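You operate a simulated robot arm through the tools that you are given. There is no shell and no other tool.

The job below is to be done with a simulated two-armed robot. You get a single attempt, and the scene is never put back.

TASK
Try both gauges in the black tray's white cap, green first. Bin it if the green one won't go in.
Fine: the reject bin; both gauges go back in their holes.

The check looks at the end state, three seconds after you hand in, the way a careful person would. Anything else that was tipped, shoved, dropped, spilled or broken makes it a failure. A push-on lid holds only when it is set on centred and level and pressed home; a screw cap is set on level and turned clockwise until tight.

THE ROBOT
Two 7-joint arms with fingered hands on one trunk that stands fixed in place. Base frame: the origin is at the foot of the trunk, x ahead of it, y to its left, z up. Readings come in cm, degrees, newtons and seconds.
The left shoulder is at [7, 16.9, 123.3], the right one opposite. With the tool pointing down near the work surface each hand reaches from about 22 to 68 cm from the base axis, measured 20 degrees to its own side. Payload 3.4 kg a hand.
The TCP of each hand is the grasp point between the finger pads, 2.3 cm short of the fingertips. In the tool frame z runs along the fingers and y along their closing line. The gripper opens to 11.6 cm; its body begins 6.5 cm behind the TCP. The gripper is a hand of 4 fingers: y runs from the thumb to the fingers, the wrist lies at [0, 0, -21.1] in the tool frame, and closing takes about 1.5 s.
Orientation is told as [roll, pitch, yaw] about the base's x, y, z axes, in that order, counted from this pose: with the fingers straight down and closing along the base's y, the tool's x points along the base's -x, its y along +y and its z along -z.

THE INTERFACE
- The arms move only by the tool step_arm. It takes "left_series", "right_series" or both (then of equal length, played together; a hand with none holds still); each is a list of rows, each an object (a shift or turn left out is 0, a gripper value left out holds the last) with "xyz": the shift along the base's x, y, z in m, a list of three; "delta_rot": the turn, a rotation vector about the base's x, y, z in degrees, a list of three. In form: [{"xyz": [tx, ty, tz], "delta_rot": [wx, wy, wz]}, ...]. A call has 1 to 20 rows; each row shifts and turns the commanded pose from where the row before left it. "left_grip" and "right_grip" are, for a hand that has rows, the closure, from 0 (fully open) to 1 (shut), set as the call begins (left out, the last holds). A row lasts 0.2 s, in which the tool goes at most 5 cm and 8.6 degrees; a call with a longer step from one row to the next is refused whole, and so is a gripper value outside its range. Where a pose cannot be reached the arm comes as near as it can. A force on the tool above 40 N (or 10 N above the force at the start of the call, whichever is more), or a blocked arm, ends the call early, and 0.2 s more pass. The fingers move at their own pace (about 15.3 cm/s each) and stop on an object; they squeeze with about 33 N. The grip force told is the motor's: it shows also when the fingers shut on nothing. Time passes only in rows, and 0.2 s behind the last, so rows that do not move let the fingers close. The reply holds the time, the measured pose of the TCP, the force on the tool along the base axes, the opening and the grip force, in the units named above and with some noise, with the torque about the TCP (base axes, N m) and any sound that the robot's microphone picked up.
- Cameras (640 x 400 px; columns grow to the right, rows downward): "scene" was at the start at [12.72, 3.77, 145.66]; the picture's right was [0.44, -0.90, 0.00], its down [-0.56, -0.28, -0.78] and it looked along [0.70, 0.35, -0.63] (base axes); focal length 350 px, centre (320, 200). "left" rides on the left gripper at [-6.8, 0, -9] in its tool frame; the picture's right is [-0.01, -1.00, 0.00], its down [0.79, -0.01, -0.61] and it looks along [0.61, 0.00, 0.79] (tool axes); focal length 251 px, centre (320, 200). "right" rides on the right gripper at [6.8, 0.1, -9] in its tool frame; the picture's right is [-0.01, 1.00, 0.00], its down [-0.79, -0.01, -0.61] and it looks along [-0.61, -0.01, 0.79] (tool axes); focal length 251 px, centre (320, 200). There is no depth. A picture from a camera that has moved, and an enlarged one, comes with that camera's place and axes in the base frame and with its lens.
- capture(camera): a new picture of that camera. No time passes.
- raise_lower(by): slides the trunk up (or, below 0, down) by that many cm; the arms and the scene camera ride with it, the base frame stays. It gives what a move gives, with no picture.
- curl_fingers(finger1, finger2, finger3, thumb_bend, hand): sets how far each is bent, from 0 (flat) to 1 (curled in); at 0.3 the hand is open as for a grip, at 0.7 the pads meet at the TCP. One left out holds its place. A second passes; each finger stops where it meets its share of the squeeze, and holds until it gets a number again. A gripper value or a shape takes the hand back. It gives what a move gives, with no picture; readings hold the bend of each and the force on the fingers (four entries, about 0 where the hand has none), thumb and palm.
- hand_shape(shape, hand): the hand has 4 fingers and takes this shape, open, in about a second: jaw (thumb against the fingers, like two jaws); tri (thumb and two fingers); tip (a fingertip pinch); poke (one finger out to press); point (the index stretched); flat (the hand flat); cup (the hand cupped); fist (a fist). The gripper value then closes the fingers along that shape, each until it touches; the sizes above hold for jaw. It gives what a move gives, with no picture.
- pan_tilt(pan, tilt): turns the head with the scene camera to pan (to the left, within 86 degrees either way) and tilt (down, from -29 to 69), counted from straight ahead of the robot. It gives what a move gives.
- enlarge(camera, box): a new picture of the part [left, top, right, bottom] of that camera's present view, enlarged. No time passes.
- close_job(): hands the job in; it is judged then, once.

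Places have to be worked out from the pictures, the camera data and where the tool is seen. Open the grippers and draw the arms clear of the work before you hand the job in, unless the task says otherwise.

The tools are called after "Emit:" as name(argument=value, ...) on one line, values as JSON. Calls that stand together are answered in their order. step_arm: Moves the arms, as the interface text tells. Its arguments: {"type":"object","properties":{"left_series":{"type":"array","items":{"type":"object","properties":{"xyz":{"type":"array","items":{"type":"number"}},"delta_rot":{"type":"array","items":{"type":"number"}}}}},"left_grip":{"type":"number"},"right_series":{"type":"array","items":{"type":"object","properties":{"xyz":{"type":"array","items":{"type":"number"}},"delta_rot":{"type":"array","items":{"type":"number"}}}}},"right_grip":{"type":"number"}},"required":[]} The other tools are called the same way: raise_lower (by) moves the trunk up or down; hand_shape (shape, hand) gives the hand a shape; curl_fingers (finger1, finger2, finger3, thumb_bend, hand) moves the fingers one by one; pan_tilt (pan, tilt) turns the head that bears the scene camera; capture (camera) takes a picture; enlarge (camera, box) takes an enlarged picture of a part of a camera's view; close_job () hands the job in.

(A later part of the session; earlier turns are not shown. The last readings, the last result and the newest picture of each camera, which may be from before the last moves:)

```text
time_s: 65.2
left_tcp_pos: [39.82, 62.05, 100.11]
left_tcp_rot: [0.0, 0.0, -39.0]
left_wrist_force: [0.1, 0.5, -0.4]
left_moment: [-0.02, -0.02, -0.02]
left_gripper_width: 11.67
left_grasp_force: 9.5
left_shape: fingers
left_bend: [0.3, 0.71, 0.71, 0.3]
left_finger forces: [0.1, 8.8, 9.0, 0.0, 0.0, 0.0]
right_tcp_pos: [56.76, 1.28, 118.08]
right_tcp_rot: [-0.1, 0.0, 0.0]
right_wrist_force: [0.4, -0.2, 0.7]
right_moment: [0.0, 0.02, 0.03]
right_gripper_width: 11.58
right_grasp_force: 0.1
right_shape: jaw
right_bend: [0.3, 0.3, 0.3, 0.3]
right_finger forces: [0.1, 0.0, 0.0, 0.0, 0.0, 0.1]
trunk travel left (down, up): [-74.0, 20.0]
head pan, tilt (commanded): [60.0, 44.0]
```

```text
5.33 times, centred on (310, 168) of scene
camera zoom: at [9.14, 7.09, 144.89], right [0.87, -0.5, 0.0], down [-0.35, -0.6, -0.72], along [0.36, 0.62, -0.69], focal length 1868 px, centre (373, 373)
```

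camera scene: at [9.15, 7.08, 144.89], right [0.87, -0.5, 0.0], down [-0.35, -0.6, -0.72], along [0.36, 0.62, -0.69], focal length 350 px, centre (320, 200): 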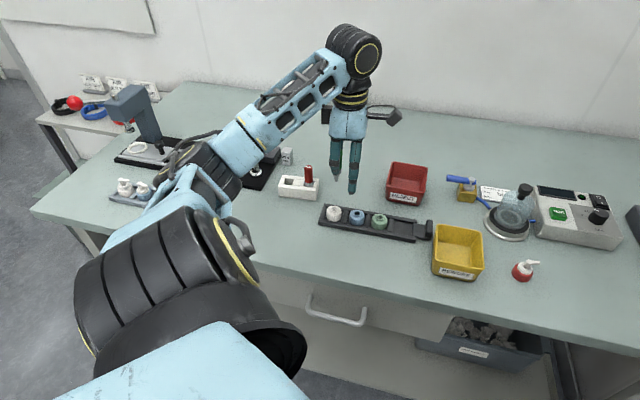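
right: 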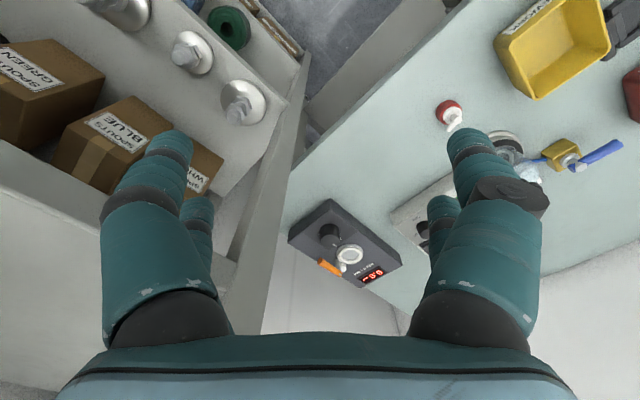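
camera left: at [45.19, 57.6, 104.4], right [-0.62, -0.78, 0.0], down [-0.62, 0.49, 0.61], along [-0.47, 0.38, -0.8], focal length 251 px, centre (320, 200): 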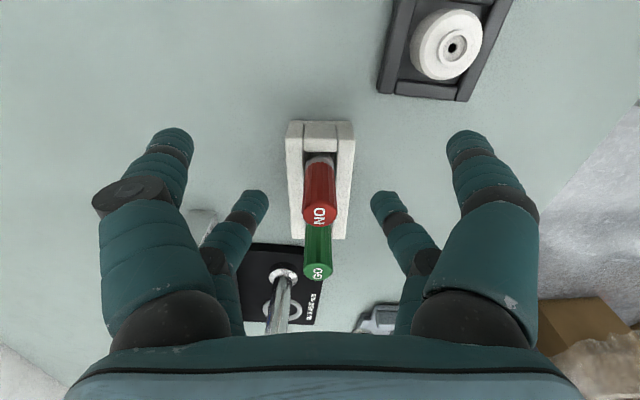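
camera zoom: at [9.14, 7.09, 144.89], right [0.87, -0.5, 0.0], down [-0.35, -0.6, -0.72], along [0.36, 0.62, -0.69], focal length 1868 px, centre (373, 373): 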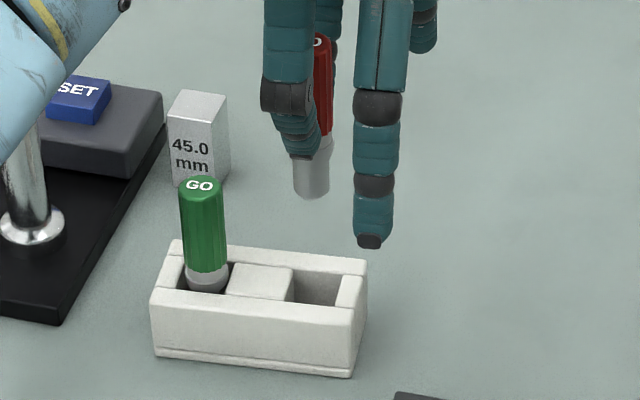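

The red pin needs about (+0.1, -0.08) in tool x and y to be centred over its pocket. I'll correct and lower to wall height.

Emit:
step_arm(left_series=[{"xyz": [-0.0013, 0, -0.015]}, {"xyz": [0, 0, -0.015]}, {"xyz": [0, 0, -0.015]}, {}, {}])

Emit:
enlarge(camera="left", box=[270, 90, 370, 190])

Emit:
enlarge(camera="scene", box=[275, 140, 335, 205])

```text
time_s: 66.4
left_tcp_pos: [39.73, 62.0, 95.91]
left_tcp_rot: [0.0, 0.0, -39.0]
left_wrist_force: [-0.3, -0.3, -0.8]
left_moment: [0.0, 0.03, 0.0]
left_gripper_width: 11.69
left_grasp_force: 8.8
left_shape: fingers
left_bend: [0.3, 0.71, 0.71, 0.3]
left_finger forces: [0.1, 8.6, 8.7, 0.1, 0.0, 0.0]
right_tcp_pos: [56.82, 1.27, 118.11]
right_tcp_rot: [0.0, 0.0, 0.0]
right_wrist_force: [-0.5, -0.2, -0.2]
right_moment: [-0.02, 0.0, 0.01]
right_gripper_width: 11.58
right_grasp_force: 0.0
right_shape: jaw
right_bend: [0.3, 0.3, 0.3, 0.3]
right_finger forces: [0.1, 0.0, 0.1, 0.1, 0.0, 0.0]
trunk travel left (down, up): [-74.0, 20.0]
head pan, tilt (commanded): [60.0, 44.0]
```

```text
4.00 times, centred on (320, 140) of left
camera zoom: at [45.1, 57.65, 104.7], right [-0.62, -0.78, 0.0], down [-0.62, 0.49, 0.61], along [-0.47, 0.38, -0.8], focal length 1006 px, centre (320, 440)
```

zoom: 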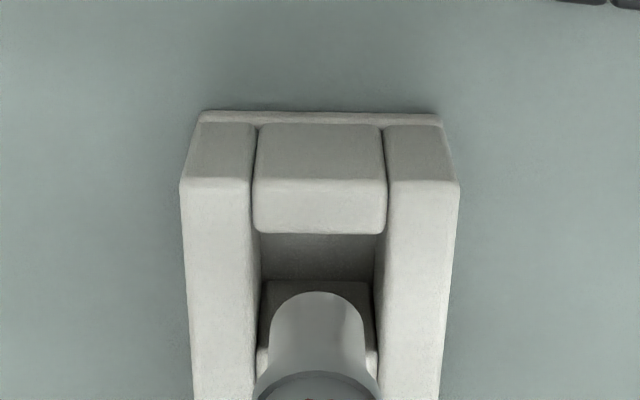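

```text
6.15 times, centred on (305, 172) of scene
camera zoom: at [9.14, 7.08, 144.89], right [0.87, -0.5, 0.0], down [-0.35, -0.6, -0.72], along [0.36, 0.62, -0.69], focal length 2156 px, centre (412, 369)
```

zoom: 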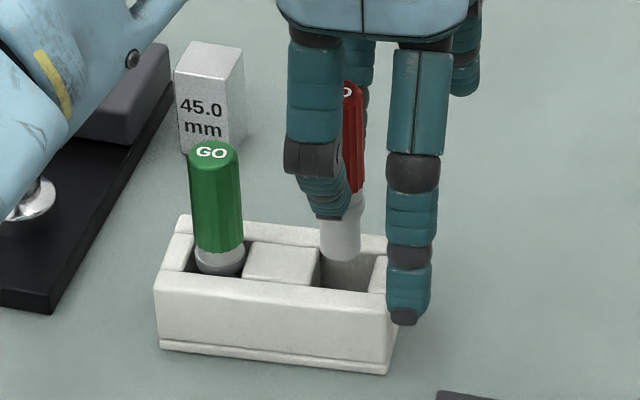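

Both views put the pin inside the pocket, slightly close to the middle block. I'll shift 1 mm toward the red end and continue down.

Emit:
step_arm(left_series=[{"xyz": [0.0008, -0.0006, -0.005]}, {"xyz": [0, 0, -0.01]}, {"xyz": [0, 0, -0.01]}, {}])

Emit:
enlarge(camera="left", box=[270, 90, 370, 190])

Emit:
enlarge(camera="scene", box=[275, 140, 335, 205])

```text
time_s: 67.4
left_tcp_pos: [39.87, 61.92, 93.18]
left_tcp_rot: [-0.1, -0.1, -39.0]
left_wrist_force: [0.0, -0.5, -0.4]
left_moment: [0.01, 0.02, 0.02]
left_gripper_width: 11.67
left_grasp_force: 8.9
left_shape: fingers
left_bend: [0.3, 0.71, 0.71, 0.3]
left_finger forces: [0.0, 8.7, 8.8, 0.0, 0.0, 0.1]
right_tcp_pos: [56.68, 1.2, 118.08]
right_tcp_rot: [0.0, 0.1, 0.0]
right_wrist_force: [0.1, 0.7, 0.2]
right_moment: [-0.03, 0.02, 0.0]
right_gripper_width: 11.6
right_grasp_force: 0.1
right_shape: jaw
right_bend: [0.3, 0.3, 0.3, 0.3]
right_finger forces: [0.1, 0.0, 0.0, 0.1, 0.1, 0.0]
trunk travel left (down, up): [-74.0, 20.0]
head pan, tilt (commanded): [60.0, 44.0]
```

```text
4.00 times, centred on (320, 140) of left
camera zoom: at [45.18, 57.57, 102.08], right [-0.62, -0.78, 0.0], down [-0.62, 0.49, 0.61], along [-0.47, 0.38, -0.79], focal length 1006 px, centre (320, 440)
```

zoom: 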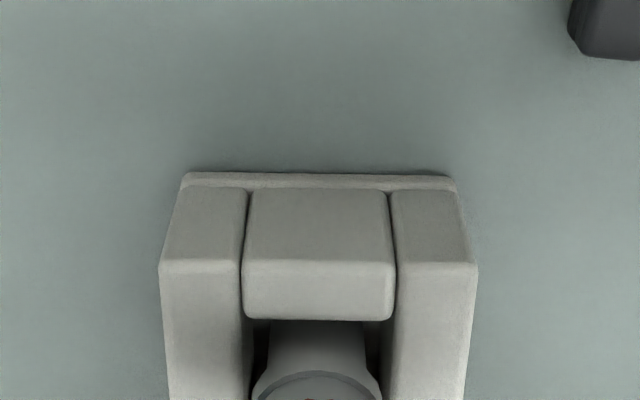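

```text
6.15 times, centred on (305, 172) of scene
camera zoom: at [9.14, 7.07, 144.89], right [0.87, -0.5, 0.0], down [-0.35, -0.6, -0.72], along [0.36, 0.62, -0.69], focal length 2156 px, centre (412, 369)
```

zoom: 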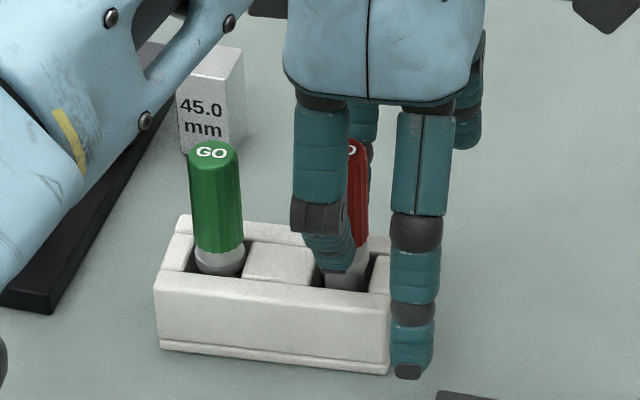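

Emit:
step_arm(left_series=[{"xyz": [0, 0, -0.003]}, {"xyz": [0, 0, -0.002]}, {"xyz": [0, 0, -0.001]}, {}])

Emit:
step_arm(left_series=[{"xyz": [0, 0, -0.001]}, {"xyz": [0, 0, -0.001]}, {}])

```text
time_s: 68.4
left_tcp_pos: [39.64, 62.04, 92.63]
left_tcp_rot: [0.0, -0.1, -39.0]
left_wrist_force: [-0.4, -0.5, -0.2]
left_moment: [-0.01, -0.02, 0.04]
left_gripper_width: 11.66
left_grasp_force: 8.4
left_shape: fingers
left_bend: [0.3, 0.71, 0.71, 0.3]
left_finger forces: [0.0, 8.6, 8.8, 0.0, 0.0, 0.0]
right_tcp_pos: [56.74, 1.21, 117.93]
right_tcp_rot: [0.0, 0.0, 0.0]
right_wrist_force: [-0.4, 0.5, -0.3]
right_moment: [0.01, 0.01, 0.02]
right_gripper_width: 11.6
right_grasp_force: 0.1
right_shape: jaw
right_bend: [0.3, 0.3, 0.3, 0.3]
right_finger forces: [0.1, 0.1, 0.0, 0.0, 0.0, 0.0]
trunk travel left (down, up): [-74.0, 20.0]
head pan, tilt (commanded): [60.0, 44.0]
```

```text
time_s: 69.2
left_tcp_pos: [39.81, 61.82, 92.32]
left_tcp_rot: [0.0, 0.0, -38.9]
left_wrist_force: [-1.6, 0.8, -1.2]
left_moment: [-0.01, 0.02, 0.01]
left_gripper_width: 11.67
left_grasp_force: 8.6
left_shape: fingers
left_bend: [0.3, 0.71, 0.71, 0.3]
left_finger forces: [0.0, 8.7, 8.8, 0.0, 0.1, 0.0]
right_tcp_pos: [56.76, 1.18, 118.05]
right_tcp_rot: [0.0, 0.0, 0.0]
right_wrist_force: [-0.2, -0.2, -0.1]
right_moment: [-0.02, 0.02, 0.0]
right_gripper_width: 11.58
right_grasp_force: 0.0
right_shape: jaw
right_bend: [0.3, 0.3, 0.3, 0.3]
right_finger forces: [0.1, 0.1, 0.0, 0.0, 0.0, 0.0]
trunk travel left (down, up): [-74.0, 20.0]
head pan, tilt (commanded): [60.0, 44.0]
```

No contact yet at 92.3, so I'll continue in small steps.

Emit:
step_arm(left_series=[{"xyz": [0, 0, -0.001]}, {"xyz": [0, 0, -0.001]}, {}])

Emit:
enlarge(camera="scene", box=[275, 140, 335, 205])

```text
time_s: 70.0
left_tcp_pos: [39.66, 61.82, 92.22]
left_tcp_rot: [0.2, -0.1, -39.0]
left_wrist_force: [0.2, 0.3, 4.9]
left_moment: [0.05, 0.1, 0.02]
left_gripper_width: 11.7
left_grasp_force: 9.5
left_shape: fingers
left_bend: [0.3, 0.71, 0.71, 0.3]
left_finger forces: [0.1, 9.5, 9.0, 0.0, 0.1, 0.0]
right_tcp_pos: [56.77, 1.13, 118.16]
right_tcp_rot: [-0.1, 0.0, 0.0]
right_wrist_force: [-0.2, -0.3, 0.0]
right_moment: [0.01, -0.01, 0.01]
right_gripper_width: 11.58
right_grasp_force: 0.0
right_shape: jaw
right_bend: [0.3, 0.3, 0.3, 0.3]
right_finger forces: [0.0, 0.1, 0.0, 0.0, 0.0, 0.0]
trunk travel left (down, up): [-74.0, 20.0]
head pan, tilt (commanded): [60.0, 44.0]
```

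```text
6.15 times, centred on (305, 172) of scene
camera zoom: at [9.08, 6.98, 144.91], right [0.87, -0.5, 0.0], down [-0.35, -0.6, -0.72], along [0.36, 0.62, -0.69], focal length 2156 px, centre (412, 369)
```

zoom: 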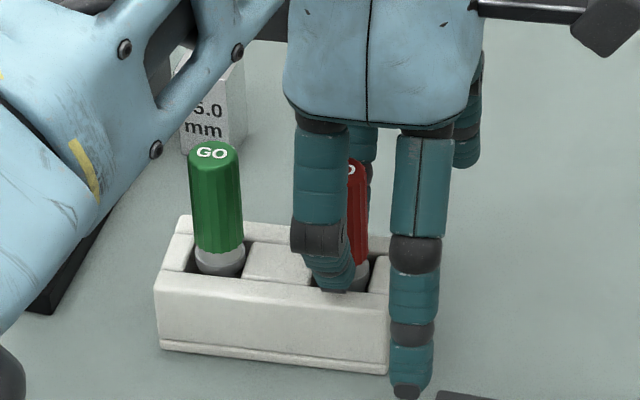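

There's contact at 4.9 N at the gauge's original height, so it's seated. I'll ease up slightly and release in stages.

Emit:
step_arm(left_series=[{"xyz": [0, 0, 0.001]}, {}])

Emit:
curl_fingers(hand="left", finger2=0.66, finger3=0.66)

Emit:
curl_fingers(hand="left", finger2=0.6, finger3=0.6)

Emit:
curl_fingers(hand="left", finger2=0.5, finger3=0.5)

Emit:
enlarge(camera="left", box=[220, 130, 420, 300])

Emit:
enlarge(camera="scene", box=[275, 140, 335, 205])

```text
time_s: 70.6
left_tcp_pos: [39.75, 61.85, 92.21]
left_tcp_rot: [0.0, -0.1, -38.9]
left_wrist_force: [0.5, -0.7, 0.1]
left_moment: [-0.01, 0.02, 0.02]
left_gripper_width: 11.68
left_grasp_force: 8.6
left_shape: fingers
left_bend: [0.3, 0.71, 0.71, 0.3]
left_finger forces: [0.0, 8.7, 8.7, 0.0, 0.0, 0.0]
right_tcp_pos: [56.68, 1.28, 118.03]
right_tcp_rot: [0.0, 0.0, 0.0]
right_wrist_force: [0.2, -0.3, -0.4]
right_moment: [0.01, -0.01, 0.03]
right_gripper_width: 11.61
right_grasp_force: 0.0
right_shape: jaw
right_bend: [0.3, 0.3, 0.3, 0.3]
right_finger forces: [0.1, 0.1, 0.0, 0.0, 0.0, 0.0]
trunk travel left (down, up): [-74.0, 20.0]
head pan, tilt (commanded): [60.0, 44.0]
```

```text
time_s: 71.6
left_tcp_pos: [39.72, 61.81, 92.36]
left_tcp_rot: [0.0, 0.1, -39.1]
left_wrist_force: [0.8, 0.1, 2.3]
left_moment: [0.04, 0.03, 0.03]
left_gripper_width: 11.67
left_grasp_force: 1.8
left_shape: fingers
left_bend: [0.3, 0.65, 0.65, 0.3]
left_finger forces: [0.0, 1.8, 1.6, 0.0, 0.0, 0.1]
right_tcp_pos: [56.8, 1.14, 118.17]
right_tcp_rot: [0.0, 0.0, 0.1]
right_wrist_force: [0.8, -0.2, 0.0]
right_moment: [-0.02, 0.02, 0.0]
right_gripper_width: 11.6
right_grasp_force: 0.1
right_shape: jaw
right_bend: [0.3, 0.3, 0.3, 0.3]
right_finger forces: [0.0, 0.0, 0.1, 0.0, 0.0, 0.0]
trunk travel left (down, up): [-74.0, 20.0]
head pan, tilt (commanded): [60.0, 44.0]
```

```text
time_s: 72.6
left_tcp_pos: [39.83, 61.8, 92.45]
left_tcp_rot: [0.1, 0.0, -39.0]
left_wrist_force: [1.2, 0.0, 0.6]
left_moment: [0.0, -0.01, 0.01]
left_gripper_width: 11.67
left_grasp_force: 0.1
left_shape: fingers
left_bend: [0.3, 0.6, 0.6, 0.3]
left_finger forces: [0.0, 0.1, 0.1, 0.0, 0.0, 0.1]
right_tcp_pos: [56.74, 1.21, 118.1]
right_tcp_rot: [0.0, 0.1, 0.0]
right_wrist_force: [0.0, -0.5, 0.3]
right_moment: [0.01, -0.02, -0.01]
right_gripper_width: 11.62
right_grasp_force: 0.0
right_shape: jaw
right_bend: [0.3, 0.3, 0.3, 0.3]
right_finger forces: [0.0, 0.0, 0.0, 0.1, 0.0, 0.1]
trunk travel left (down, up): [-74.0, 20.0]
head pan, tilt (commanded): [60.0, 44.0]
```

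```text
time_s: 73.6
left_tcp_pos: [39.68, 61.86, 92.32]
left_tcp_rot: [0.0, 0.0, -38.9]
left_wrist_force: [0.4, 0.0, 0.0]
left_moment: [-0.02, -0.02, 0.01]
left_gripper_width: 11.65
left_grasp_force: 0.0
left_shape: fingers
left_bend: [0.3, 0.5, 0.5, 0.3]
left_finger forces: [0.0, 0.0, 0.0, 0.0, 0.0, 0.1]
right_tcp_pos: [56.8, 1.18, 118.01]
right_tcp_rot: [0.0, -0.1, 0.0]
right_wrist_force: [0.1, -0.2, 0.0]
right_moment: [0.02, 0.03, 0.02]
right_gripper_width: 11.59
right_grasp_force: 0.1
right_shape: jaw
right_bend: [0.3, 0.3, 0.3, 0.3]
right_finger forces: [0.0, 0.1, 0.0, 0.1, 0.0, 0.0]
trunk travel left (down, up): [-74.0, 20.0]
head pan, tilt (commanded): [60.0, 44.0]
```

```text
2.35 times, centred on (320, 215) of left
camera zoom: at [45.13, 57.56, 101.24], right [-0.62, -0.78, 0.0], down [-0.62, 0.49, 0.61], along [-0.47, 0.38, -0.79], focal length 592 px, centre (320, 165)
```

zoom: 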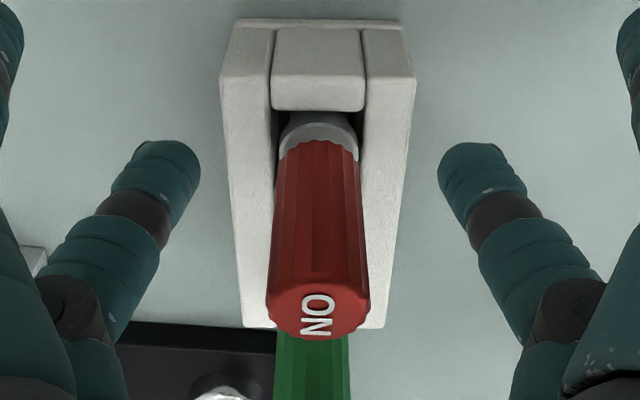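

```text
6.15 times, centred on (305, 172) of scene
camera zoom: at [9.13, 7.07, 144.89], right [0.87, -0.5, 0.0], down [-0.35, -0.6, -0.72], along [0.36, 0.62, -0.69], focal length 2156 px, centre (412, 369)
```

zoom: 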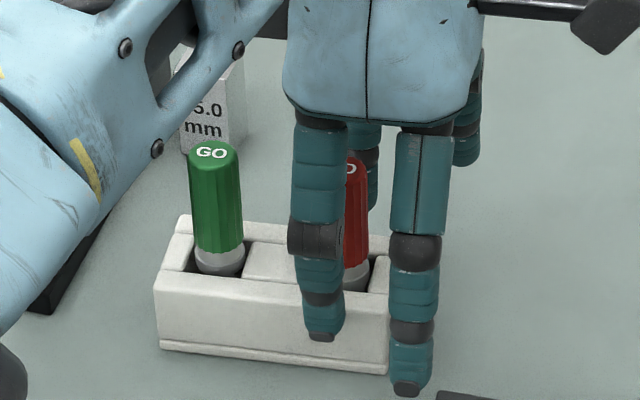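

Red is released and upright. I'll lift clear, yaw 3° more to line up with the tray, and go above the white cap with the finger2/finger3 pair over it.

Emit:
step_arm(left_series=[{"xyz": [0, 0, 0.01]}, {"xyz": [0, 0, 0.02]}, {"xyz": [0, 0, 0.02]}, {"xyz": [0, 0, 0.02]}, {"xyz": [0, 0, 0.015]}, {"xyz": [0.0019, -0.0195, 0], "delta_rot": [0, 0, -1]}, {"xyz": [0.0019, -0.0195, 0], "delta_rot": [0, 0, -1]}, {"xyz": [0.0019, -0.0195, 0], "delta_rot": [0, 0, -1]}, {"xyz": [0.0019, -0.0195, 0]}, {"xyz": [0.0019, -0.0195, 0]}, {}, {}])

Emit:
capture(camera="left")

Emit:
enlarge(camera="scene", box=[265, 130, 385, 240])

```text
time_s: 76.2
left_tcp_pos: [40.76, 52.16, 100.74]
left_tcp_rot: [0.0, 0.0, -42.0]
left_wrist_force: [0.7, 0.5, -1.1]
left_moment: [-0.05, -0.01, 0.01]
left_gripper_width: 11.66
left_grasp_force: 0.1
left_shape: fingers
left_bend: [0.3, 0.5, 0.5, 0.3]
left_finger forces: [0.0, 0.0, 0.1, 0.0, 0.0, 0.0]
right_tcp_pos: [56.77, 1.3, 118.1]
right_tcp_rot: [-0.1, 0.0, 0.0]
right_wrist_force: [0.1, 0.0, -0.7]
right_moment: [0.03, -0.03, -0.02]
right_gripper_width: 11.61
right_grasp_force: 0.0
right_shape: jaw
right_bend: [0.3, 0.3, 0.3, 0.3]
right_finger forces: [0.1, 0.0, 0.0, 0.0, 0.0, 0.0]
trunk travel left (down, up): [-74.0, 20.0]
head pan, tilt (commanded): [60.0, 44.0]
```

```text
taken
camera left: at [45.82, 47.6, 109.73], right [-0.66, -0.75, 0.0], down [-0.6, 0.53, 0.61], along [-0.45, 0.4, -0.79], focal length 251 px, centre (320, 200)
```

left: 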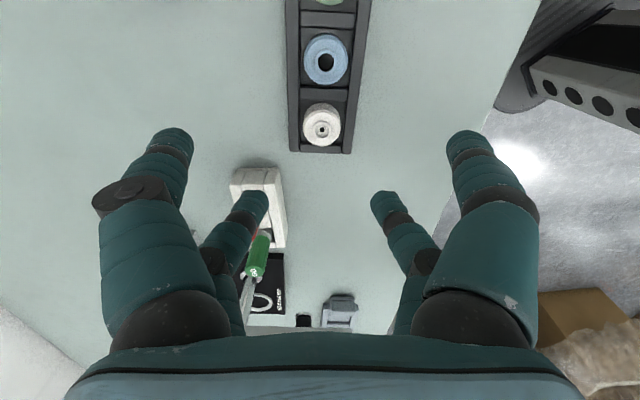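

```text
3.64 times, centred on (325, 185) of scene
camera zoom: at [9.13, 7.07, 144.89], right [0.87, -0.5, 0.0], down [-0.35, -0.6, -0.72], along [0.36, 0.62, -0.69], focal length 1274 px, centre (302, 254)
```

zoom: 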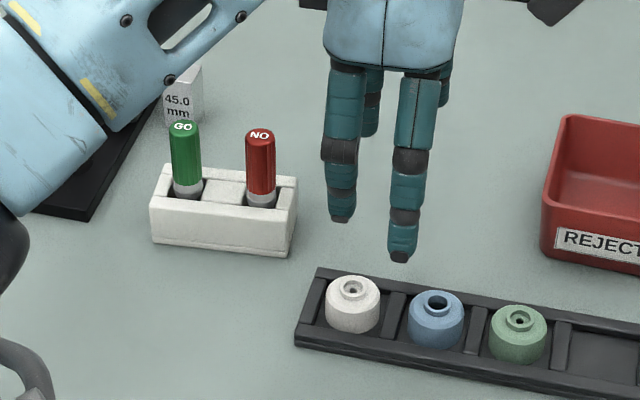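

Both gauges stand upright in their holes. I'll zoom in on the tray for the rail height and the cap's exposed side.

Emit:
enlarge(camera="left", box=[270, 80, 370, 170])

Emit:
enlarge(camera="scene", box=[315, 195, 365, 235])

```text
4.44 times, centred on (320, 125) of left
camera zoom: at [45.82, 47.6, 109.73], right [-0.66, -0.75, 0.0], down [-0.6, 0.53, 0.61], along [-0.45, 0.4, -0.79], focal length 1118 px, centre (320, 533)
```

zoom: 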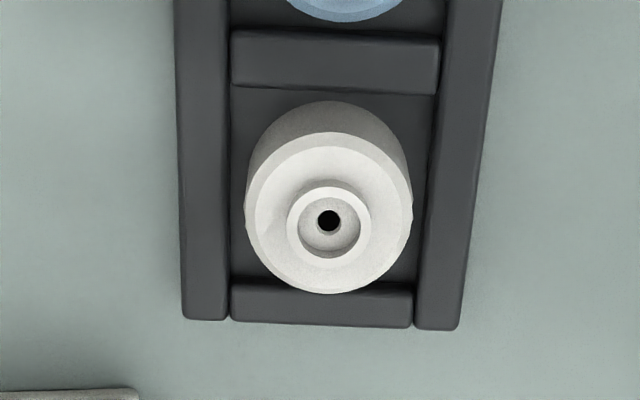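

```text
10.00 times, centred on (340, 215) of scene
camera zoom: at [9.13, 7.07, 144.89], right [0.87, -0.5, 0.0], down [-0.35, -0.6, -0.72], along [0.36, 0.62, -0.69], focal length 3503 px, centre (120, 50)
```

zoom: 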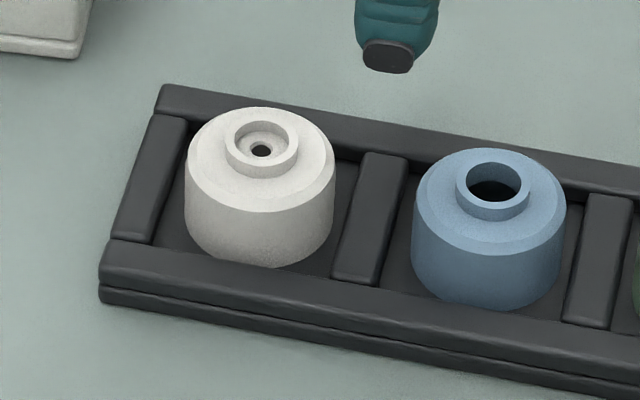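

Triangulation puts the rail tops at z≈86.8. The cap is about 3.4 cm wide and stands about 1.2 cm above the rails. I'll shift so finger2/finger3 straddle it and lower most of the way.

Emit:
step_arm(left_series=[{"xyz": [0.0016, -0.0027, -0.02]}, {"xyz": [0, 0, -0.02]}, {"xyz": [0, 0, -0.02]}, {"xyz": [0, 0, -0.015]}, {"xyz": [0, 0, -0.01]}, {}, {}])

Emit:
enlarge(camera="left", box=[220, 90, 420, 250])

Emit:
enlarge(camera="scene", box=[305, 175, 375, 245])

```text
time_s: 77.8
left_tcp_pos: [40.86, 51.98, 92.16]
left_tcp_rot: [0.0, 0.0, -42.0]
left_wrist_force: [0.1, 0.3, -1.0]
left_moment: [0.01, -0.03, -0.03]
left_gripper_width: 11.68
left_grasp_force: 0.2
left_shape: fingers
left_bend: [0.3, 0.5, 0.5, 0.3]
left_finger forces: [0.0, 0.1, 0.1, 0.0, 0.0, 0.0]
right_tcp_pos: [56.67, 1.22, 118.08]
right_tcp_rot: [0.0, 0.0, 0.0]
right_wrist_force: [0.2, 0.2, 0.0]
right_moment: [0.0, -0.03, -0.01]
right_gripper_width: 11.59
right_grasp_force: 0.1
right_shape: jaw
right_bend: [0.3, 0.3, 0.3, 0.3]
right_finger forces: [0.1, 0.1, 0.0, 0.0, 0.0, 0.0]
trunk travel left (down, up): [-74.0, 20.0]
head pan, tilt (commanded): [60.0, 44.0]
```

```text
2.50 times, centred on (320, 170) of left
camera zoom: at [46.06, 47.25, 101.13], right [-0.66, -0.75, 0.0], down [-0.6, 0.53, 0.61], along [-0.45, 0.4, -0.79], focal length 629 px, centre (320, 275)
```

zoom: 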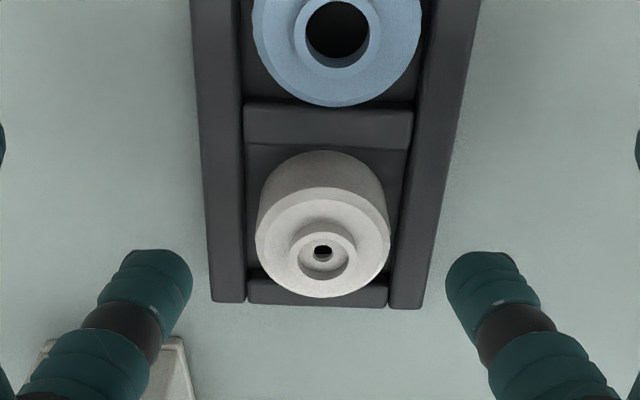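

```text
5.71 times, centred on (340, 210) of scene
camera zoom: at [9.14, 7.07, 144.89], right [0.87, -0.5, 0.0], down [-0.35, -0.6, -0.72], along [0.36, 0.62, -0.69], focal length 2002 px, centre (206, 143)
```

zoom: 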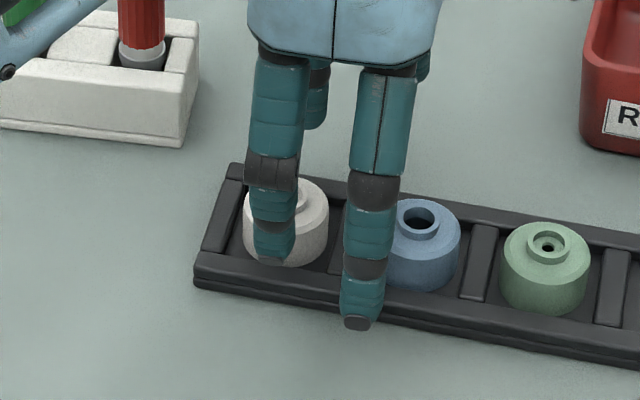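

The cap is at about tool (2.1, -0.05), between the two fingers. I'll trim slightly and lower to z≈90.4, then check the fingertip clearance to the rails.

Emit:
step_arm(left_series=[{"xyz": [-0.0012, 0.0002, -0.008]}, {"xyz": [0, 0, -0.006]}, {"xyz": [0, 0, -0.004]}, {}, {}])

Emit:
enlarge(camera="left", box=[220, 110, 420, 270])

Emit:
enlarge(camera="scene", box=[315, 190, 365, 240])

```text
time_s: 79.0
left_tcp_pos: [40.84, 51.84, 90.31]
left_tcp_rot: [0.1, 0.0, -42.0]
left_wrist_force: [0.3, -0.2, 0.5]
left_moment: [-0.01, -0.02, 0.02]
left_gripper_width: 11.68
left_grasp_force: 0.2
left_shape: fingers
left_bend: [0.3, 0.5, 0.5, 0.3]
left_finger forces: [0.1, 0.0, 0.0, 0.0, 0.1, 0.0]
right_tcp_pos: [56.76, 1.3, 118.12]
right_tcp_rot: [0.0, 0.0, 0.0]
right_wrist_force: [-0.1, -0.3, -0.2]
right_moment: [0.07, 0.01, -0.03]
right_gripper_width: 11.6
right_grasp_force: 0.0
right_shape: jaw
right_bend: [0.3, 0.3, 0.3, 0.3]
right_finger forces: [0.0, 0.0, 0.0, 0.0, 0.0, 0.1]
trunk travel left (down, up): [-74.0, 20.0]
head pan, tilt (commanded): [60.0, 44.0]
```

```text
2.50 times, centred on (320, 190) of left
camera zoom: at [45.98, 47.26, 99.29], right [-0.66, -0.75, 0.0], down [-0.6, 0.53, 0.61], along [-0.45, 0.4, -0.8], focal length 629 px, centre (320, 225)
```

zoom: 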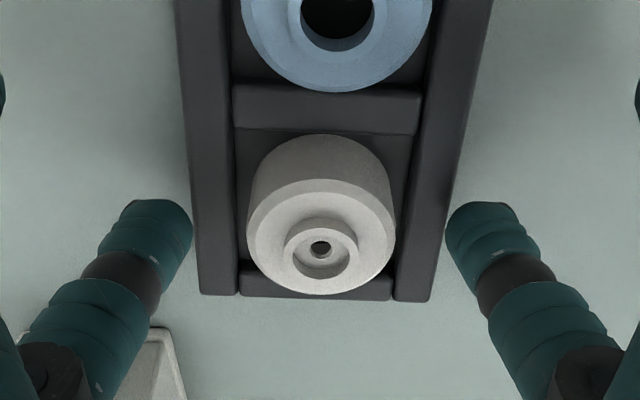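

```text
8.00 times, centred on (340, 215) of scene
camera zoom: at [9.13, 7.07, 144.89], right [0.87, -0.5, 0.0], down [-0.35, -0.6, -0.72], along [0.36, 0.62, -0.69], focal length 2802 px, centre (160, 80)
```

zoom: 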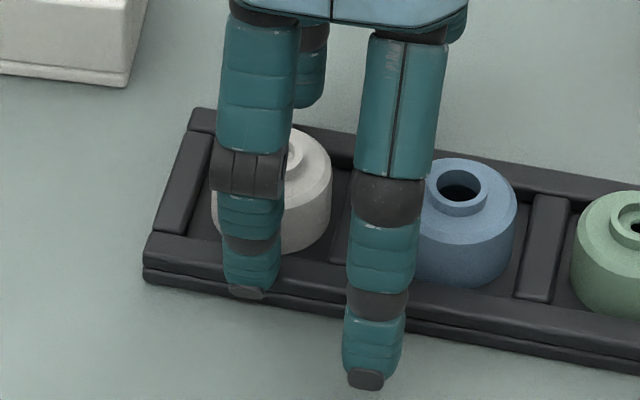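

The fingertips are just above rail level and the cap is centred in y. I'll close partway and check, then squeeze.

Emit:
curl_fingers(hand="left", finger2=0.56, finger3=0.56)

Emit:
enlarge(camera="left", box=[220, 110, 420, 270])

Emit:
enlarge(camera="scene", box=[315, 190, 365, 240])

```text
time_s: 80.0
left_tcp_pos: [40.8, 51.91, 90.37]
left_tcp_rot: [0.0, 0.0, -41.9]
left_wrist_force: [0.2, 0.6, 1.2]
left_moment: [0.0, 0.0, 0.01]
left_gripper_width: 11.67
left_grasp_force: 0.1
left_shape: fingers
left_bend: [0.3, 0.56, 0.56, 0.3]
left_finger forces: [0.0, 0.1, 0.0, 0.0, 0.0, 0.0]
right_tcp_pos: [56.85, 1.18, 118.08]
right_tcp_rot: [0.0, 0.0, 0.0]
right_wrist_force: [0.2, 0.3, -0.3]
right_moment: [0.01, 0.01, 0.02]
right_gripper_width: 11.59
right_grasp_force: 0.1
right_shape: jaw
right_bend: [0.3, 0.3, 0.3, 0.3]
right_finger forces: [0.0, 0.0, 0.1, 0.1, 0.0, 0.0]
trunk travel left (down, up): [-74.0, 20.0]
head pan, tilt (commanded): [60.0, 44.0]
```

```text
2.50 times, centred on (320, 190) of left
camera zoom: at [45.98, 47.26, 99.3], right [-0.66, -0.75, 0.0], down [-0.6, 0.53, 0.61], along [-0.45, 0.4, -0.79], focal length 629 px, centre (320, 225)
```

zoom: 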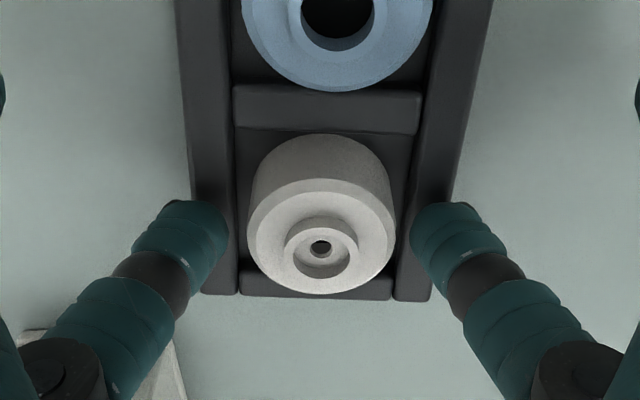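

```text
8.00 times, centred on (340, 215) of scene
camera zoom: at [9.13, 7.07, 144.9], right [0.87, -0.5, 0.0], down [-0.35, -0.6, -0.72], along [0.36, 0.62, -0.69], focal length 2802 px, centre (160, 80)
```

zoom: 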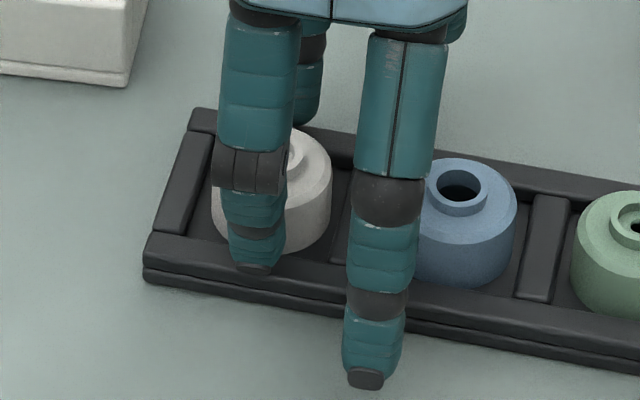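

Both fingertips are over the rails and level with the cap's middle, with no contact yet. I'll squeeze now.

Emit:
curl_fingers(hand="left", finger2=0.68, finger3=0.68)

Emit:
enlarge(camera="left", box=[220, 110, 420, 270])

Emit:
enlarge(camera="scene", box=[315, 190, 365, 240])

```text
time_s: 81.0
left_tcp_pos: [40.86, 51.84, 90.33]
left_tcp_rot: [-0.1, -0.1, -42.1]
left_wrist_force: [0.5, 0.5, -0.5]
left_moment: [-0.01, -0.01, -0.03]
left_gripper_width: 11.66
left_grasp_force: 2.8
left_shape: fingers
left_bend: [0.3, 0.6, 0.6, 0.3]
left_finger forces: [0.1, 3.0, 3.0, 0.1, 0.0, 0.1]
right_tcp_pos: [56.78, 1.19, 118.07]
right_tcp_rot: [0.0, 0.1, 0.0]
right_wrist_force: [-0.5, 0.3, 0.1]
right_moment: [0.02, -0.03, 0.01]
right_gripper_width: 11.58
right_grasp_force: 0.0
right_shape: jaw
right_bend: [0.3, 0.3, 0.3, 0.3]
right_finger forces: [0.0, 0.0, 0.0, 0.0, 0.1, 0.0]
trunk travel left (down, up): [-74.0, 20.0]
head pan, tilt (commanded): [60.0, 44.0]
```

```text
2.50 times, centred on (320, 190) of left
camera zoom: at [45.98, 47.26, 99.3], right [-0.66, -0.75, 0.0], down [-0.6, 0.53, 0.61], along [-0.45, 0.4, -0.79], focal length 629 px, centre (320, 225)
```

zoom: 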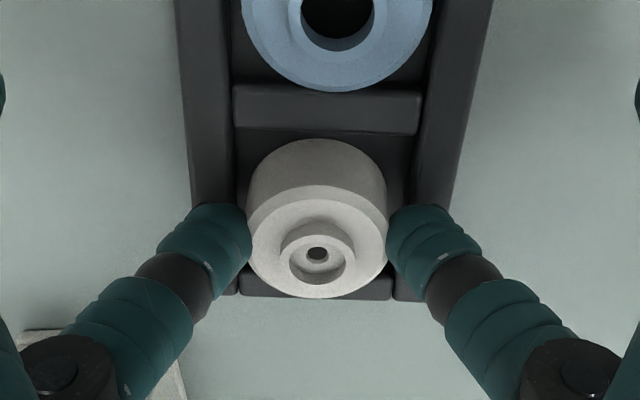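

```text
8.00 times, centred on (340, 215) of scene
camera zoom: at [9.13, 7.07, 144.9], right [0.87, -0.5, 0.0], down [-0.35, -0.6, -0.72], along [0.36, 0.62, -0.69], focal length 2802 px, centre (160, 80)
```

zoom: 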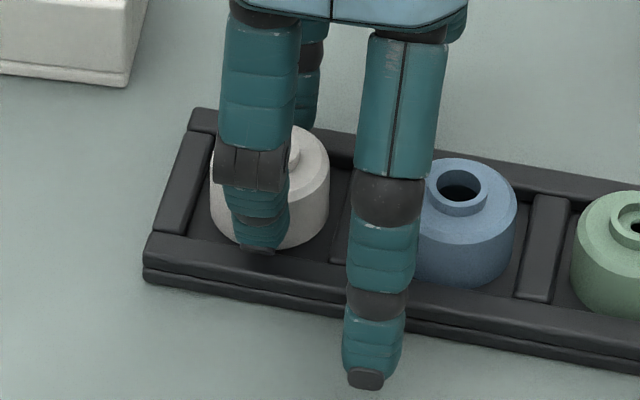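

The fingers hold the cap at 3 N. I'll raise the squeeze for a secure lift.

Emit:
curl_fingers(hand="left", finger2=0.78, finger3=0.78)

Emit:
enlarge(camera="left", box=[220, 110, 420, 270])

```text
time_s: 82.0
left_tcp_pos: [40.75, 51.83, 90.28]
left_tcp_rot: [0.0, 0.2, -41.9]
left_wrist_force: [0.7, 0.1, -0.4]
left_moment: [0.01, 0.01, -0.01]
left_gripper_width: 11.68
left_grasp_force: 2.8
left_shape: fingers
left_bend: [0.3, 0.6, 0.6, 0.3]
left_finger forces: [0.0, 3.1, 3.0, 0.1, 0.1, 0.0]
right_tcp_pos: [56.77, 1.23, 118.02]
right_tcp_rot: [0.0, -0.1, 0.0]
right_wrist_force: [0.3, 0.4, -0.3]
right_moment: [-0.01, 0.0, 0.0]
right_gripper_width: 11.58
right_grasp_force: 0.0
right_shape: jaw
right_bend: [0.3, 0.3, 0.3, 0.3]
right_finger forces: [0.0, 0.1, 0.0, 0.0, 0.0, 0.1]
trunk travel left (down, up): [-74.0, 20.0]
head pan, tilt (commanded): [60.0, 44.0]
```

```text
2.50 times, centred on (320, 190) of left
camera zoom: at [45.98, 47.26, 99.3], right [-0.66, -0.75, 0.0], down [-0.6, 0.53, 0.61], along [-0.45, 0.4, -0.8], focal length 629 px, centre (320, 225)
```

zoom: 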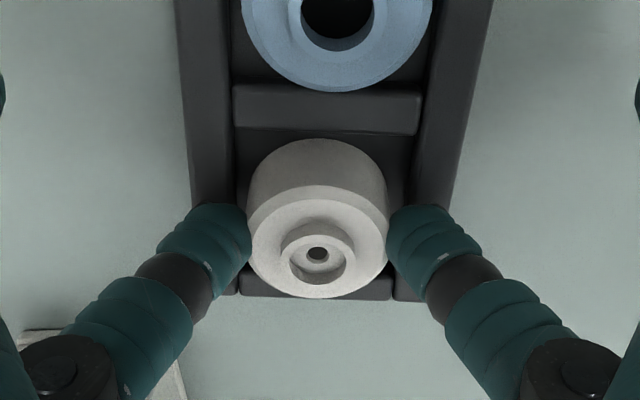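

The grip settles at 3 N per finger, which is enough for a light cap. I'll lift slowly by 1.5 cm and check.

Emit:
step_arm(left_series=[{"xyz": [0, 0, 0.002]}, {"xyz": [0, 0, 0.003]}, {"xyz": [0, 0, 0.005]}, {"xyz": [0, 0, 0.005]}, {}, {}])

Emit:
enlarge(camera="left", box=[220, 110, 420, 270])

Emit:
enlarge(camera="scene", box=[315, 190, 365, 240])

```text
time_s: 83.4
left_tcp_pos: [40.74, 51.8, 92.0]
left_tcp_rot: [0.0, 0.0, -42.0]
left_wrist_force: [-0.2, -0.6, -0.4]
left_moment: [0.01, -0.01, -0.03]
left_gripper_width: 11.68
left_grasp_force: 3.5
left_shape: fingers
left_bend: [0.3, 0.6, 0.6, 0.3]
left_finger forces: [0.1, 2.9, 3.0, 0.1, 0.1, 0.0]
right_tcp_pos: [56.73, 1.19, 118.05]
right_tcp_rot: [0.0, -0.1, 0.1]
right_wrist_force: [0.4, 0.2, 0.1]
right_moment: [-0.02, 0.01, 0.0]
right_gripper_width: 11.59
right_grasp_force: 0.1
right_shape: jaw
right_bend: [0.3, 0.3, 0.3, 0.3]
right_finger forces: [0.0, 0.0, 0.0, 0.1, 0.0, 0.0]
trunk travel left (down, up): [-74.0, 20.0]
head pan, tilt (commanded): [60.0, 44.0]
```

```text
2.50 times, centred on (320, 190) of left
camera zoom: at [45.96, 47.27, 100.92], right [-0.66, -0.75, 0.0], down [-0.6, 0.53, 0.61], along [-0.45, 0.4, -0.79], focal length 629 px, centre (320, 225)
```

zoom: 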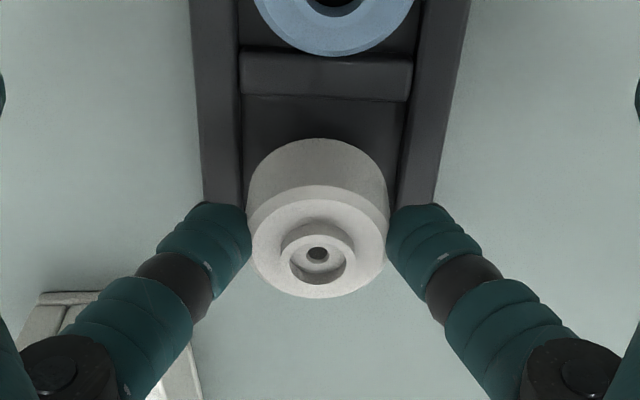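

```text
8.00 times, centred on (340, 215) of scene
camera zoom: at [9.13, 7.07, 144.9], right [0.87, -0.5, 0.0], down [-0.35, -0.6, -0.72], along [0.36, 0.62, -0.69], focal length 2802 px, centre (160, 80)
```

zoom: 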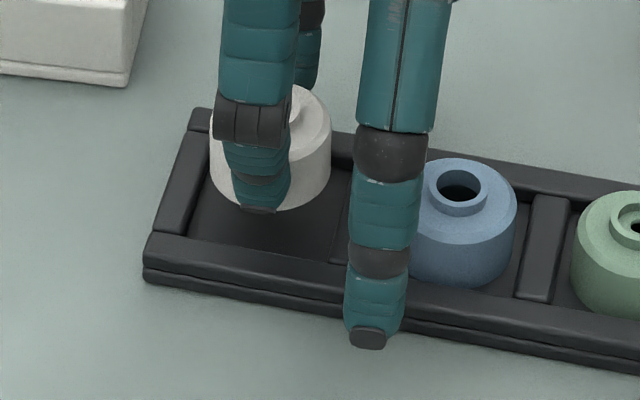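

The cap came up cleanly and the tray did not move. I'll raise it well clear, slowly.

Emit:
step_arm(left_series=[{"xyz": [0, 0, 0.01]}, {"xyz": [0, 0, 0.012]}, {"xyz": [0, 0, 0.012]}, {"xyz": [0, 0, 0.012]}, {"xyz": [0, 0, 0.012]}, {"xyz": [0, 0, 0.012]}, {"xyz": [0, 0, 0.012]}, {"xyz": [0, 0, 0.01]}, {}, {}])

Emit:
pan_tilt(pan=48, tilt=44)

Emit:
capture(camera="scene")

Emit:
capture(camera="left")

```text
time_s: 85.6
left_tcp_pos: [40.74, 52.06, 101.36]
left_tcp_rot: [0.0, 0.0, -42.0]
left_wrist_force: [0.6, 0.1, 0.4]
left_moment: [0.01, 0.03, -0.01]
left_gripper_width: 11.69
left_grasp_force: 3.4
left_shape: fingers
left_bend: [0.3, 0.6, 0.6, 0.3]
left_finger forces: [0.0, 2.9, 3.0, 0.0, 0.0, 0.1]
right_tcp_pos: [56.7, 1.24, 118.09]
right_tcp_rot: [0.1, 0.0, 0.0]
right_wrist_force: [0.6, 0.5, -0.1]
right_moment: [0.02, 0.01, 0.02]
right_gripper_width: 11.58
right_grasp_force: 0.1
right_shape: jaw
right_bend: [0.3, 0.3, 0.3, 0.3]
right_finger forces: [0.1, 0.1, 0.1, 0.1, 0.0, 0.0]
trunk travel left (down, up): [-74.0, 20.0]
head pan, tilt (commanded): [60.0, 44.0]
```

```text
time_s: 86.3
left_tcp_pos: [40.73, 51.92, 101.33]
left_tcp_rot: [0.0, 0.0, -42.0]
left_wrist_force: [0.2, -0.3, -0.6]
left_moment: [0.01, -0.01, -0.03]
left_gripper_width: 11.67
left_grasp_force: 2.7
left_shape: fingers
left_bend: [0.3, 0.6, 0.6, 0.3]
left_finger forces: [0.1, 2.9, 3.1, 0.0, 0.0, 0.0]
right_tcp_pos: [56.65, 1.27, 118.06]
right_tcp_rot: [0.0, 0.0, 0.0]
right_wrist_force: [-0.2, 0.0, -0.1]
right_moment: [-0.01, 0.0, 0.02]
right_gripper_width: 11.59
right_grasp_force: 0.2
right_shape: jaw
right_bend: [0.3, 0.3, 0.3, 0.3]
right_finger forces: [0.0, 0.0, 0.0, 0.0, 0.0, 0.0]
trunk travel left (down, up): [-74.0, 20.0]
head pan, tilt (commanded): [48.0, 44.0]
```

```text
taken
camera scene: at [10.51, 6.06, 144.9], right [0.74, -0.67, 0.0], down [-0.46, -0.52, -0.72], along [0.48, 0.53, -0.69], focal length 350 px, centre (320, 200)
```

scene: 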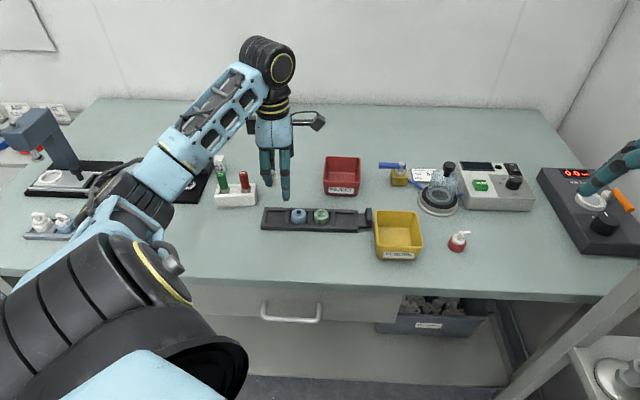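

```text
taken
camera left: at [45.9, 47.37, 110.21], right [-0.66, -0.75, 0.0], down [-0.6, 0.53, 0.61], along [-0.45, 0.4, -0.79], focal length 251 px, centre (320, 200)
```

left: 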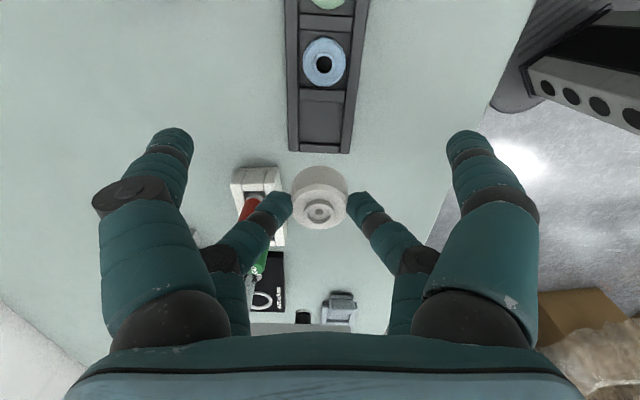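

The cap is held steadily. I'll carry it toward the REJECT bin at about z = 102 and stop short to look.

Emit:
step_arm(left_series=[{"xyz": [0.015, -0.003, 0.001]}, {"xyz": [0.018, -0.003, 0.001]}, {"xyz": [0.018, -0.003, 0.001]}, {"xyz": [0.018, -0.003, 0.001]}, {"xyz": [0.018, -0.003, 0.001]}, {"xyz": [0.013, -0.003, 0.001]}, {}, {}])

Emit:
capture(camera="left")

Emit:
capture(camera="scene")

```text
time_s: 88.1
left_tcp_pos: [50.84, 50.13, 101.86]
left_tcp_rot: [0.0, 0.1, -42.0]
left_wrist_force: [-0.3, 0.1, -0.7]
left_moment: [0.0, 0.0, 0.01]
left_gripper_width: 11.69
left_grasp_force: 3.3
left_shape: fingers
left_bend: [0.3, 0.6, 0.6, 0.3]
left_finger forces: [0.1, 3.1, 3.0, 0.0, 0.1, 0.1]
right_tcp_pos: [56.75, 1.12, 118.14]
right_tcp_rot: [0.0, 0.1, 0.0]
right_wrist_force: [-0.9, -0.4, 0.2]
right_moment: [-0.01, 0.04, 0.0]
right_gripper_width: 11.59
right_grasp_force: 0.1
right_shape: jaw
right_bend: [0.3, 0.3, 0.3, 0.3]
right_finger forces: [0.0, 0.1, 0.1, 0.0, 0.1, 0.0]
trunk travel left (down, up): [-74.0, 20.0]
head pan, tilt (commanded): [48.0, 44.0]
```

```text
taken
camera left: at [55.91, 45.53, 110.79], right [-0.66, -0.75, 0.0], down [-0.6, 0.53, 0.61], along [-0.45, 0.4, -0.79], focal length 251 px, centre (320, 200)
```

left: 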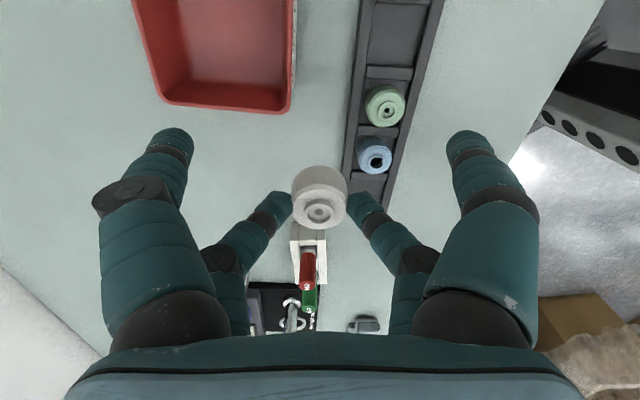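

```text
taken
camera scene: at [10.53, 6.05, 144.89], right [0.74, -0.67, 0.0], down [-0.47, -0.52, -0.72], along [0.48, 0.53, -0.69], focal length 350 px, centre (320, 200)
```

scene: 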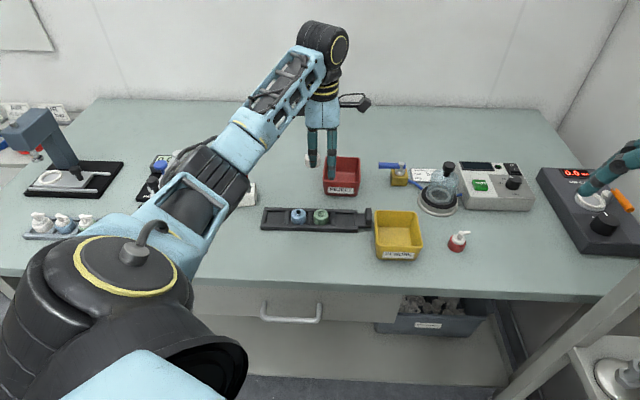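

The bin rim corners are at about (53, 51.5), (58.9, 45.8), (65.7, 52.4) and (59.8, 58.3), so its centre is near (59.3, 52) with the rim at z≈91. That's near the limit of straight-down reach, so I'll tilt the hand outward about 14° while moving over it.

Emit:
step_arm(left_series=[{"xyz": [0.0121, 0.0004, 0], "delta_rot": [1.12, -1.66, 0]}, {"xyz": [0.0121, 0.0004, 0], "delta_rot": [1.12, -1.66, 0]}, {"xyz": [0.0121, 0.0004, 0], "delta_rot": [1.12, -1.66, 0]}, {"xyz": [0.0121, 0.0004, 0], "delta_rot": [1.12, -1.66, 0]}, {"xyz": [0.0121, 0.0004, 0], "delta_rot": [1.12, -1.66, 0]}, {"xyz": [0.0121, 0.0004, 0], "delta_rot": [1.12, -1.66, 0]}, {"xyz": [0.0121, 0.0004, 0], "delta_rot": [1.12, -1.66, 0]}, {}, {}])

Emit:
capture(camera="left")

Emit:
enlarge(camera="scene", box=[270, 70, 410, 210])

```text
time_s: 90.1
left_tcp_pos: [59.31, 50.29, 101.84]
left_tcp_rot: [13.7, -3.4, -42.4]
left_wrist_force: [0.1, -1.0, 0.4]
left_moment: [-0.02, 0.01, 0.0]
left_gripper_width: 11.67
left_grasp_force: 3.1
left_shape: fingers
left_bend: [0.3, 0.6, 0.6, 0.3]
left_finger forces: [0.0, 3.0, 3.0, 0.0, 0.1, 0.0]
right_tcp_pos: [56.79, 1.18, 117.89]
right_tcp_rot: [0.0, 0.0, 0.0]
right_wrist_force: [0.1, 0.3, -0.4]
right_moment: [-0.04, 0.01, -0.01]
right_gripper_width: 11.59
right_grasp_force: 0.0
right_shape: jaw
right_bend: [0.3, 0.3, 0.3, 0.3]
right_finger forces: [0.0, 0.1, 0.0, 0.0, 0.0, 0.0]
trunk travel left (down, up): [-74.0, 20.0]
head pan, tilt (commanded): [48.0, 44.0]
```

```text
taken
camera left: at [62.58, 44.54, 110.97], right [-0.64, -0.73, -0.24], down [-0.71, 0.45, 0.54], along [-0.29, 0.51, -0.81], focal length 251 px, centre (320, 200)
```

left: 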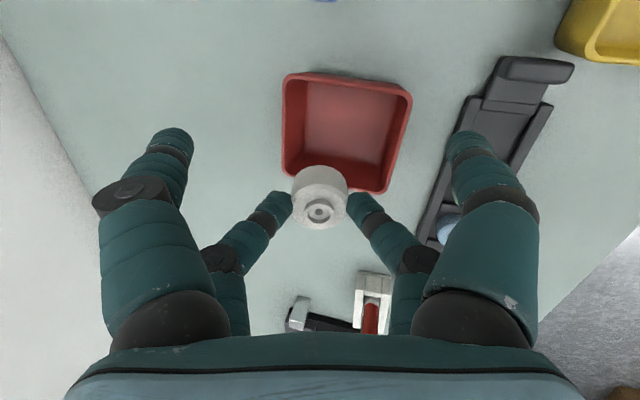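

```text
2.86 times, centred on (340, 140) of scene
camera zoom: at [10.53, 6.05, 144.89], right [0.74, -0.67, 0.0], down [-0.47, -0.52, -0.72], along [0.48, 0.53, -0.69], focal length 1001 px, centre (263, 371)
```

zoom: 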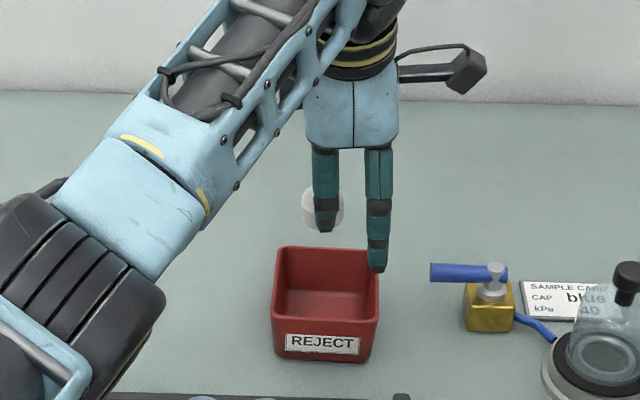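

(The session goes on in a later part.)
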